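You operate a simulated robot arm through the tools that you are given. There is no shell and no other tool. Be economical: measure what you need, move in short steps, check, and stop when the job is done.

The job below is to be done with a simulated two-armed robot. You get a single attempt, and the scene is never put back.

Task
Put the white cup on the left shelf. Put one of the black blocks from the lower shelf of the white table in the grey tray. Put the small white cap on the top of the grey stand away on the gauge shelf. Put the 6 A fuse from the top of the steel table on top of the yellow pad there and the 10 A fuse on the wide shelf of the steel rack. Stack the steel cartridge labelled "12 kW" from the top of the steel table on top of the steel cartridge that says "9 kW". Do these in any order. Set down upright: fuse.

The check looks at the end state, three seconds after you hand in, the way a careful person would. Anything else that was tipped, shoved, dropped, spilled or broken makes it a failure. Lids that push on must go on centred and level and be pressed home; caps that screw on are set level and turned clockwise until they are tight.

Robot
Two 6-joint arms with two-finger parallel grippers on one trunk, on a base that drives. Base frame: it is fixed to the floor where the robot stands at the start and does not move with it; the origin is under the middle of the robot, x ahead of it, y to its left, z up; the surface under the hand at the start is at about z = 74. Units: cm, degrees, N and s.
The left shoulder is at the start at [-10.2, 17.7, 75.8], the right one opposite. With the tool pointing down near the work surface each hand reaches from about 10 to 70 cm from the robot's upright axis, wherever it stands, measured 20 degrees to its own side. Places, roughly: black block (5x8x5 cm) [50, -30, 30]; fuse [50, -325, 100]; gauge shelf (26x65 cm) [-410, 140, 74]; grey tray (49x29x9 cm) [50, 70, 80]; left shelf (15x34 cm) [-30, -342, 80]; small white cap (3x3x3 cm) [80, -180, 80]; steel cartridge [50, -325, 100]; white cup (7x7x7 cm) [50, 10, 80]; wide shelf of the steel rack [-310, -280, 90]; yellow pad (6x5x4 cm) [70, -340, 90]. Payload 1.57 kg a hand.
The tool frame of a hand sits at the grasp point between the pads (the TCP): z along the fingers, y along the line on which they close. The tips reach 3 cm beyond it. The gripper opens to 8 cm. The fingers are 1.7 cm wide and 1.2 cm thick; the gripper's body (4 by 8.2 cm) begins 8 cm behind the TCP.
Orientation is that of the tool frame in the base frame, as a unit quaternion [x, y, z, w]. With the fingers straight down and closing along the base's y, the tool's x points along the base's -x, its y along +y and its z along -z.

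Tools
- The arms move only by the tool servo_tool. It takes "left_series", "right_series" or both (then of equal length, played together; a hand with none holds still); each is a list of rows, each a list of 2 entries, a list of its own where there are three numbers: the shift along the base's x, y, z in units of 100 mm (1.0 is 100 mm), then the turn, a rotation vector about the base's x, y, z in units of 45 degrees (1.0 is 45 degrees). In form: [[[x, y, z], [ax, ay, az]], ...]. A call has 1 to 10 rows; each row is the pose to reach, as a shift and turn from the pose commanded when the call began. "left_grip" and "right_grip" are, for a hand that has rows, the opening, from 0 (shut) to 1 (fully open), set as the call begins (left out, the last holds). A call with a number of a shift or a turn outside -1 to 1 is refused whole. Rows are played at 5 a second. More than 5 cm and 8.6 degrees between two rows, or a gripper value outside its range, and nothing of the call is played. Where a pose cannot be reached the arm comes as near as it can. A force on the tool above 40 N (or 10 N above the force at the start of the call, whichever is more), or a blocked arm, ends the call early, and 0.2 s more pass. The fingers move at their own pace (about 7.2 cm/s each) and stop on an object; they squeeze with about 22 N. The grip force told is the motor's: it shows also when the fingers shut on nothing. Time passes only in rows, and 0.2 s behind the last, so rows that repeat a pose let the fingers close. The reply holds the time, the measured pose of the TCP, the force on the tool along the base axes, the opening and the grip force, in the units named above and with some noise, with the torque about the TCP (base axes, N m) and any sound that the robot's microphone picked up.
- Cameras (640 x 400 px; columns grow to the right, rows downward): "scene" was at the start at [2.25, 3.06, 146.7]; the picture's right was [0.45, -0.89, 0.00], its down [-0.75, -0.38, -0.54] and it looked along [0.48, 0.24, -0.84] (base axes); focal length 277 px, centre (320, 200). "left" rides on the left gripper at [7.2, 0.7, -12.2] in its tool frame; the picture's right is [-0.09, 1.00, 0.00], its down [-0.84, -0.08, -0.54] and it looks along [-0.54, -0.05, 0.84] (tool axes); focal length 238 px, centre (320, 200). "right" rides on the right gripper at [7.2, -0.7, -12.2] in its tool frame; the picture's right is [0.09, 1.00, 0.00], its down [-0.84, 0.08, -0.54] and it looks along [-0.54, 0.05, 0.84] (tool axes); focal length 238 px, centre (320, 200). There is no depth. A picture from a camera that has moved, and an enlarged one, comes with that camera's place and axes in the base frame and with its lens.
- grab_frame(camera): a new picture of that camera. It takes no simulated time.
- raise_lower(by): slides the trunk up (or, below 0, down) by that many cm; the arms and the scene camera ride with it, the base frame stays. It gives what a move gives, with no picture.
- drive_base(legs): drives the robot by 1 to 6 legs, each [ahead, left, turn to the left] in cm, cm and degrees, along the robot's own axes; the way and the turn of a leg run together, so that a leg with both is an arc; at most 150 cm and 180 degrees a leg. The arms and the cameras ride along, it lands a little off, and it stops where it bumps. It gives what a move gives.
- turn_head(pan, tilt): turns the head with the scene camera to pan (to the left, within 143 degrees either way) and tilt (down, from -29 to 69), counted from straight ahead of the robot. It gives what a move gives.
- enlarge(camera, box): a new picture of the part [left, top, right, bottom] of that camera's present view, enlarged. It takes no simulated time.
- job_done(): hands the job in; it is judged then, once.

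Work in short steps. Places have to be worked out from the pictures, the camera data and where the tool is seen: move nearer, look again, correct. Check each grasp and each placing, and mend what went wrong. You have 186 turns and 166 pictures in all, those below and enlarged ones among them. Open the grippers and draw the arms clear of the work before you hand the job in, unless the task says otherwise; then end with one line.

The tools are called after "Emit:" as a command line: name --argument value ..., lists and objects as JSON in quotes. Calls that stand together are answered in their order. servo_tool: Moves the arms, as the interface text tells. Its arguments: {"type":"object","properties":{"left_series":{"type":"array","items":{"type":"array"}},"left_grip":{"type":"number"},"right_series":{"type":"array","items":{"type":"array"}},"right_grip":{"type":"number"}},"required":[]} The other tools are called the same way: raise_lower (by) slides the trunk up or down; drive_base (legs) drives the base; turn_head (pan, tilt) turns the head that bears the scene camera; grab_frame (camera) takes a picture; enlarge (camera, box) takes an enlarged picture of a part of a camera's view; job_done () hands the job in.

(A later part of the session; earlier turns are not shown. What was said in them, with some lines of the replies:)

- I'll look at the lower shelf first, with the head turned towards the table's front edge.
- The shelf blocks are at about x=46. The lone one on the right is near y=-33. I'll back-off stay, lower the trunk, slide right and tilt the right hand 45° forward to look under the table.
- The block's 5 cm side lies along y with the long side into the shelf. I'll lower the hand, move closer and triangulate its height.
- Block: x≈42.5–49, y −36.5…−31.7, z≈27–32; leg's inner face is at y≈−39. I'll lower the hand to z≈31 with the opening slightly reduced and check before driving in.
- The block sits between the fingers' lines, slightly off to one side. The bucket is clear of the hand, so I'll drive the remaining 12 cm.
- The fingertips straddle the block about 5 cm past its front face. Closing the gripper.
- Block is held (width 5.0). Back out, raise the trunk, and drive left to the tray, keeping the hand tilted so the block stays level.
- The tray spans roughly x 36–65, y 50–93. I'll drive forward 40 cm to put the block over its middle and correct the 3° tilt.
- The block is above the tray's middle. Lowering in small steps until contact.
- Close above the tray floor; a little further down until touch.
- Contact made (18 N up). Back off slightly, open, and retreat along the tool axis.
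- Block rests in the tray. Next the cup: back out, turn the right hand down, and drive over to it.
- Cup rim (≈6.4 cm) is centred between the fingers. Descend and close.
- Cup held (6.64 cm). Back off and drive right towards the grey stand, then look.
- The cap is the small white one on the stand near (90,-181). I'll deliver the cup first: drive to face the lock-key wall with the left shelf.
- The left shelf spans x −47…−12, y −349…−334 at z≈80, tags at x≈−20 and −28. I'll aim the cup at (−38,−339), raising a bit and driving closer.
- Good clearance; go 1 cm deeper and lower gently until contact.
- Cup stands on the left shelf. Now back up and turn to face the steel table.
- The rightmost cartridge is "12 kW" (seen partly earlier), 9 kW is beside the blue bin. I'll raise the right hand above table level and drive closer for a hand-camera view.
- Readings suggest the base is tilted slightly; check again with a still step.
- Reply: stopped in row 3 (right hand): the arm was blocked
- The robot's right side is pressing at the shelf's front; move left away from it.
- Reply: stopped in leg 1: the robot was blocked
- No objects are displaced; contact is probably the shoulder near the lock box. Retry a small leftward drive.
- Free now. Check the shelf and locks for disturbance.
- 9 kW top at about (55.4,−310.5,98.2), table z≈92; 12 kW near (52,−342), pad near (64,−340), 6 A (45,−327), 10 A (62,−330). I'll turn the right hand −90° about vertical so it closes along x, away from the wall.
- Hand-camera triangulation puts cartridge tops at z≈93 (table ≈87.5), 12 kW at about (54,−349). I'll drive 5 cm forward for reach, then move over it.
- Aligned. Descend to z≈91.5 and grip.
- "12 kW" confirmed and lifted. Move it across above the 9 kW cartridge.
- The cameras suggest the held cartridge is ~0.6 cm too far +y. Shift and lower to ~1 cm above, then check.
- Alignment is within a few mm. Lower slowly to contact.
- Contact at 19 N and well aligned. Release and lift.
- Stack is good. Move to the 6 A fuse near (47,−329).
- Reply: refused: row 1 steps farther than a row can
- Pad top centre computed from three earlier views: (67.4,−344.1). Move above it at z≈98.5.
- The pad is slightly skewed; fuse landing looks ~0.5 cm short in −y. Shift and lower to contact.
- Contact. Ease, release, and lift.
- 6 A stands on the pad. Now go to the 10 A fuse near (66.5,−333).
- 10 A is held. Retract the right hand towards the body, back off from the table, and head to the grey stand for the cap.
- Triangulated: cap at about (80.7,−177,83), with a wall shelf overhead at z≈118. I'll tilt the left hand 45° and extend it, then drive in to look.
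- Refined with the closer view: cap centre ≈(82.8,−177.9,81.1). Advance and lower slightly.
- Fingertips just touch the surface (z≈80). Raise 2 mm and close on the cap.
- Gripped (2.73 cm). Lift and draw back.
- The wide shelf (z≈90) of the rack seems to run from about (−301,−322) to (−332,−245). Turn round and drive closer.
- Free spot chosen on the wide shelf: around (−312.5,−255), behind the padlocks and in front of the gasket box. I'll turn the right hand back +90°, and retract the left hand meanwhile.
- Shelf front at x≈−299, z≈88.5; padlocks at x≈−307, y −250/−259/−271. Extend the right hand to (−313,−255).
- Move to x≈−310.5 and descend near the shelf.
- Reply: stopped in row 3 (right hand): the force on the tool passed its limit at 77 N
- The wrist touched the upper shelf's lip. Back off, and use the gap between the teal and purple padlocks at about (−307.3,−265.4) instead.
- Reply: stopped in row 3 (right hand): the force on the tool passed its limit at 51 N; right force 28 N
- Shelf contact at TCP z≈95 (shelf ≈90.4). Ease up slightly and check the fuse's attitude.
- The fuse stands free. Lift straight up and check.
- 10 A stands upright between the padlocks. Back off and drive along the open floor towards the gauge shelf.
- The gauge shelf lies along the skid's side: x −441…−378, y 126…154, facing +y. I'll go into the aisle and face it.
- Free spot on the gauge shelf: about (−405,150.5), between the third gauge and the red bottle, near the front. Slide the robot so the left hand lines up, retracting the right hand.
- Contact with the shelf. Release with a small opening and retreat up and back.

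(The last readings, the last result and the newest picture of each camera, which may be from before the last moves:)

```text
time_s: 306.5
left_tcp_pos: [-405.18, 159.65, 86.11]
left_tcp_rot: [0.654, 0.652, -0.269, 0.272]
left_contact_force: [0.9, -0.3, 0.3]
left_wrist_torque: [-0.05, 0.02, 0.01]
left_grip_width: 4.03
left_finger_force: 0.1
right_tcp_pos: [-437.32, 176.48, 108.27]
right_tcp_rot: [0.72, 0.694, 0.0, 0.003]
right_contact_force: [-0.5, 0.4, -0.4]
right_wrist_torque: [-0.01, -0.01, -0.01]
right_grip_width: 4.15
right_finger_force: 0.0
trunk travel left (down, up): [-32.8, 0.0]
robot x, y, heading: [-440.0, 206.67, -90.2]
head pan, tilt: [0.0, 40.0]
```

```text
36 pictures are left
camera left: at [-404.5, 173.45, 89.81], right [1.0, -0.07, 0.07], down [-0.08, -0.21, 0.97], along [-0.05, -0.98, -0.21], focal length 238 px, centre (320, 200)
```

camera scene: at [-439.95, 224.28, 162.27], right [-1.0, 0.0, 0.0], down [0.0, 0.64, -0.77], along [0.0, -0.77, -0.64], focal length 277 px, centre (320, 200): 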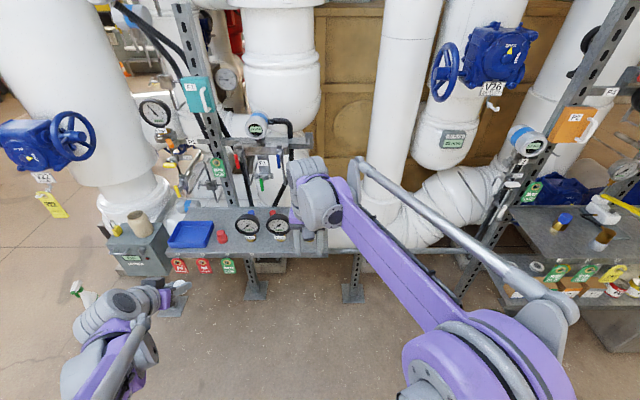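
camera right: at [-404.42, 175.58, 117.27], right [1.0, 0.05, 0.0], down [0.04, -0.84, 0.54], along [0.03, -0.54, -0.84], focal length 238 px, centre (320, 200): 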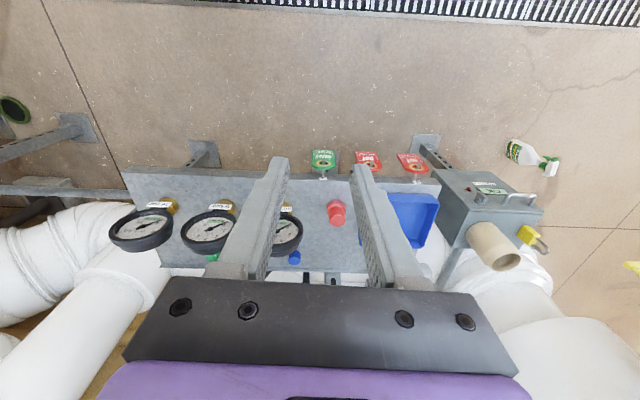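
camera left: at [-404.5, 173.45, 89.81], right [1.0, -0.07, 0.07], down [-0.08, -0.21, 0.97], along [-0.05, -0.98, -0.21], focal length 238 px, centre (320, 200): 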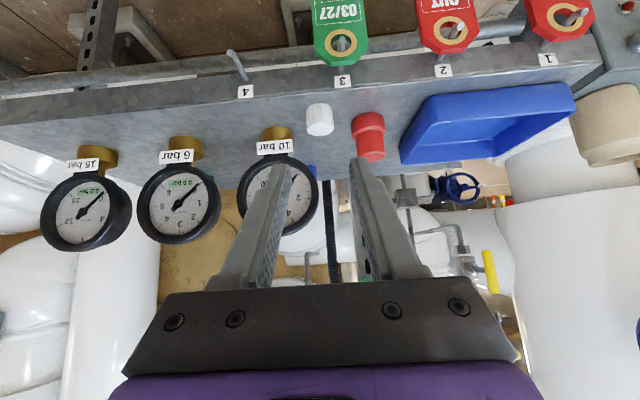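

The cap stands on the gauge shelf. Open both grippers and draw back before handing in.

Emit:
drive_base --legs '[[-35, 0, 0]]'

Emit:
servo_tool --left_series '[[[0, 0, 0.2], [0, 0, 0]], [[0, 0, 0.4], [0, 0, 0]], [[0, 0, 0.4], [0, 0, 0]]]' --right_series '[[[0, 0, 0], [0, 0, 0]], [[0, 0, 0], [0, 0, 0]], [[0, 0, 0], [0, 0, 0]]]' --left_grip 1 --right_grip 1

Emit:
grab_frame --camera "scene"

```text
time_s: 308.8
left_tcp_pos: [-405.11, 194.18, 86.25]
left_tcp_rot: [0.653, 0.653, -0.269, 0.273]
left_contact_force: [-0.2, -0.4, -0.8]
left_wrist_torque: [0.01, -0.01, -0.02]
left_grip_width: 4.01
left_finger_force: 0.1
right_tcp_pos: [-437.13, 210.97, 108.17]
right_tcp_rot: [0.721, 0.693, 0.001, 0.002]
right_contact_force: [-0.7, -0.1, 0.1]
right_wrist_torque: [0.0, 0.0, -0.03]
right_grip_width: 4.19
right_finger_force: 0.0
trunk travel left (down, up): [-32.8, 0.0]
robot x, y, heading: [-439.89, 240.89, -90.4]
head pan, tilt: [0.0, 40.0]
```

```text
time_s: 309.6
left_tcp_pos: [-404.99, 194.25, 90.1]
left_tcp_rot: [0.654, 0.653, -0.269, 0.272]
left_contact_force: [-0.1, 0.9, 0.5]
left_wrist_torque: [-0.05, 0.0, -0.01]
left_grip_width: 7.97
left_finger_force: 0.2
right_tcp_pos: [-437.08, 210.98, 108.15]
right_tcp_rot: [0.722, 0.692, 0.0, 0.002]
right_contact_force: [0.0, -0.9, 0.4]
right_wrist_torque: [0.02, -0.01, 0.03]
right_grip_width: 8.02
right_finger_force: 0.1
trunk travel left (down, up): [-32.8, 0.0]
robot x, y, heading: [-439.8, 241.11, -90.4]
head pan, tilt: [0.0, 40.0]
```

```text
35 pictures are left
camera scene: at [-439.9, 236.79, 162.27], right [-1.0, 0.0, 0.0], down [0.0, 0.64, -0.77], along [0.0, -0.77, -0.64], focal length 277 px, centre (320, 200)
```

scene: 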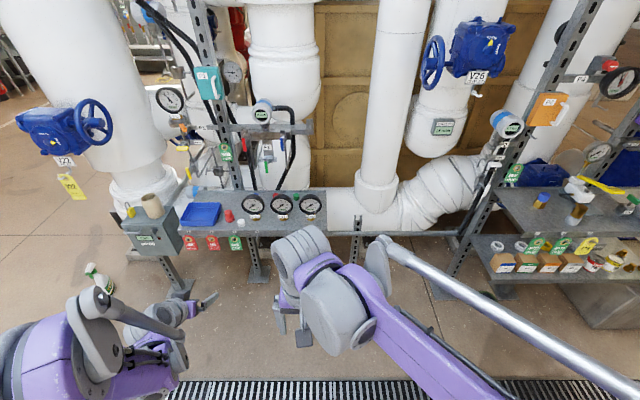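

All six placements were checked in pictures as they were made, and the hands are clear of the work. Handing in.

Emit:
job_done

```text
The job is handed in.
```

I finished all six placements and handed the job in. The robot bumped two things on the way: its right side pressed against the left shelf and lock box, and its wrist touched the rack's upper shelf. Nothing looked moved or tipped in the pictures I took afterwards.
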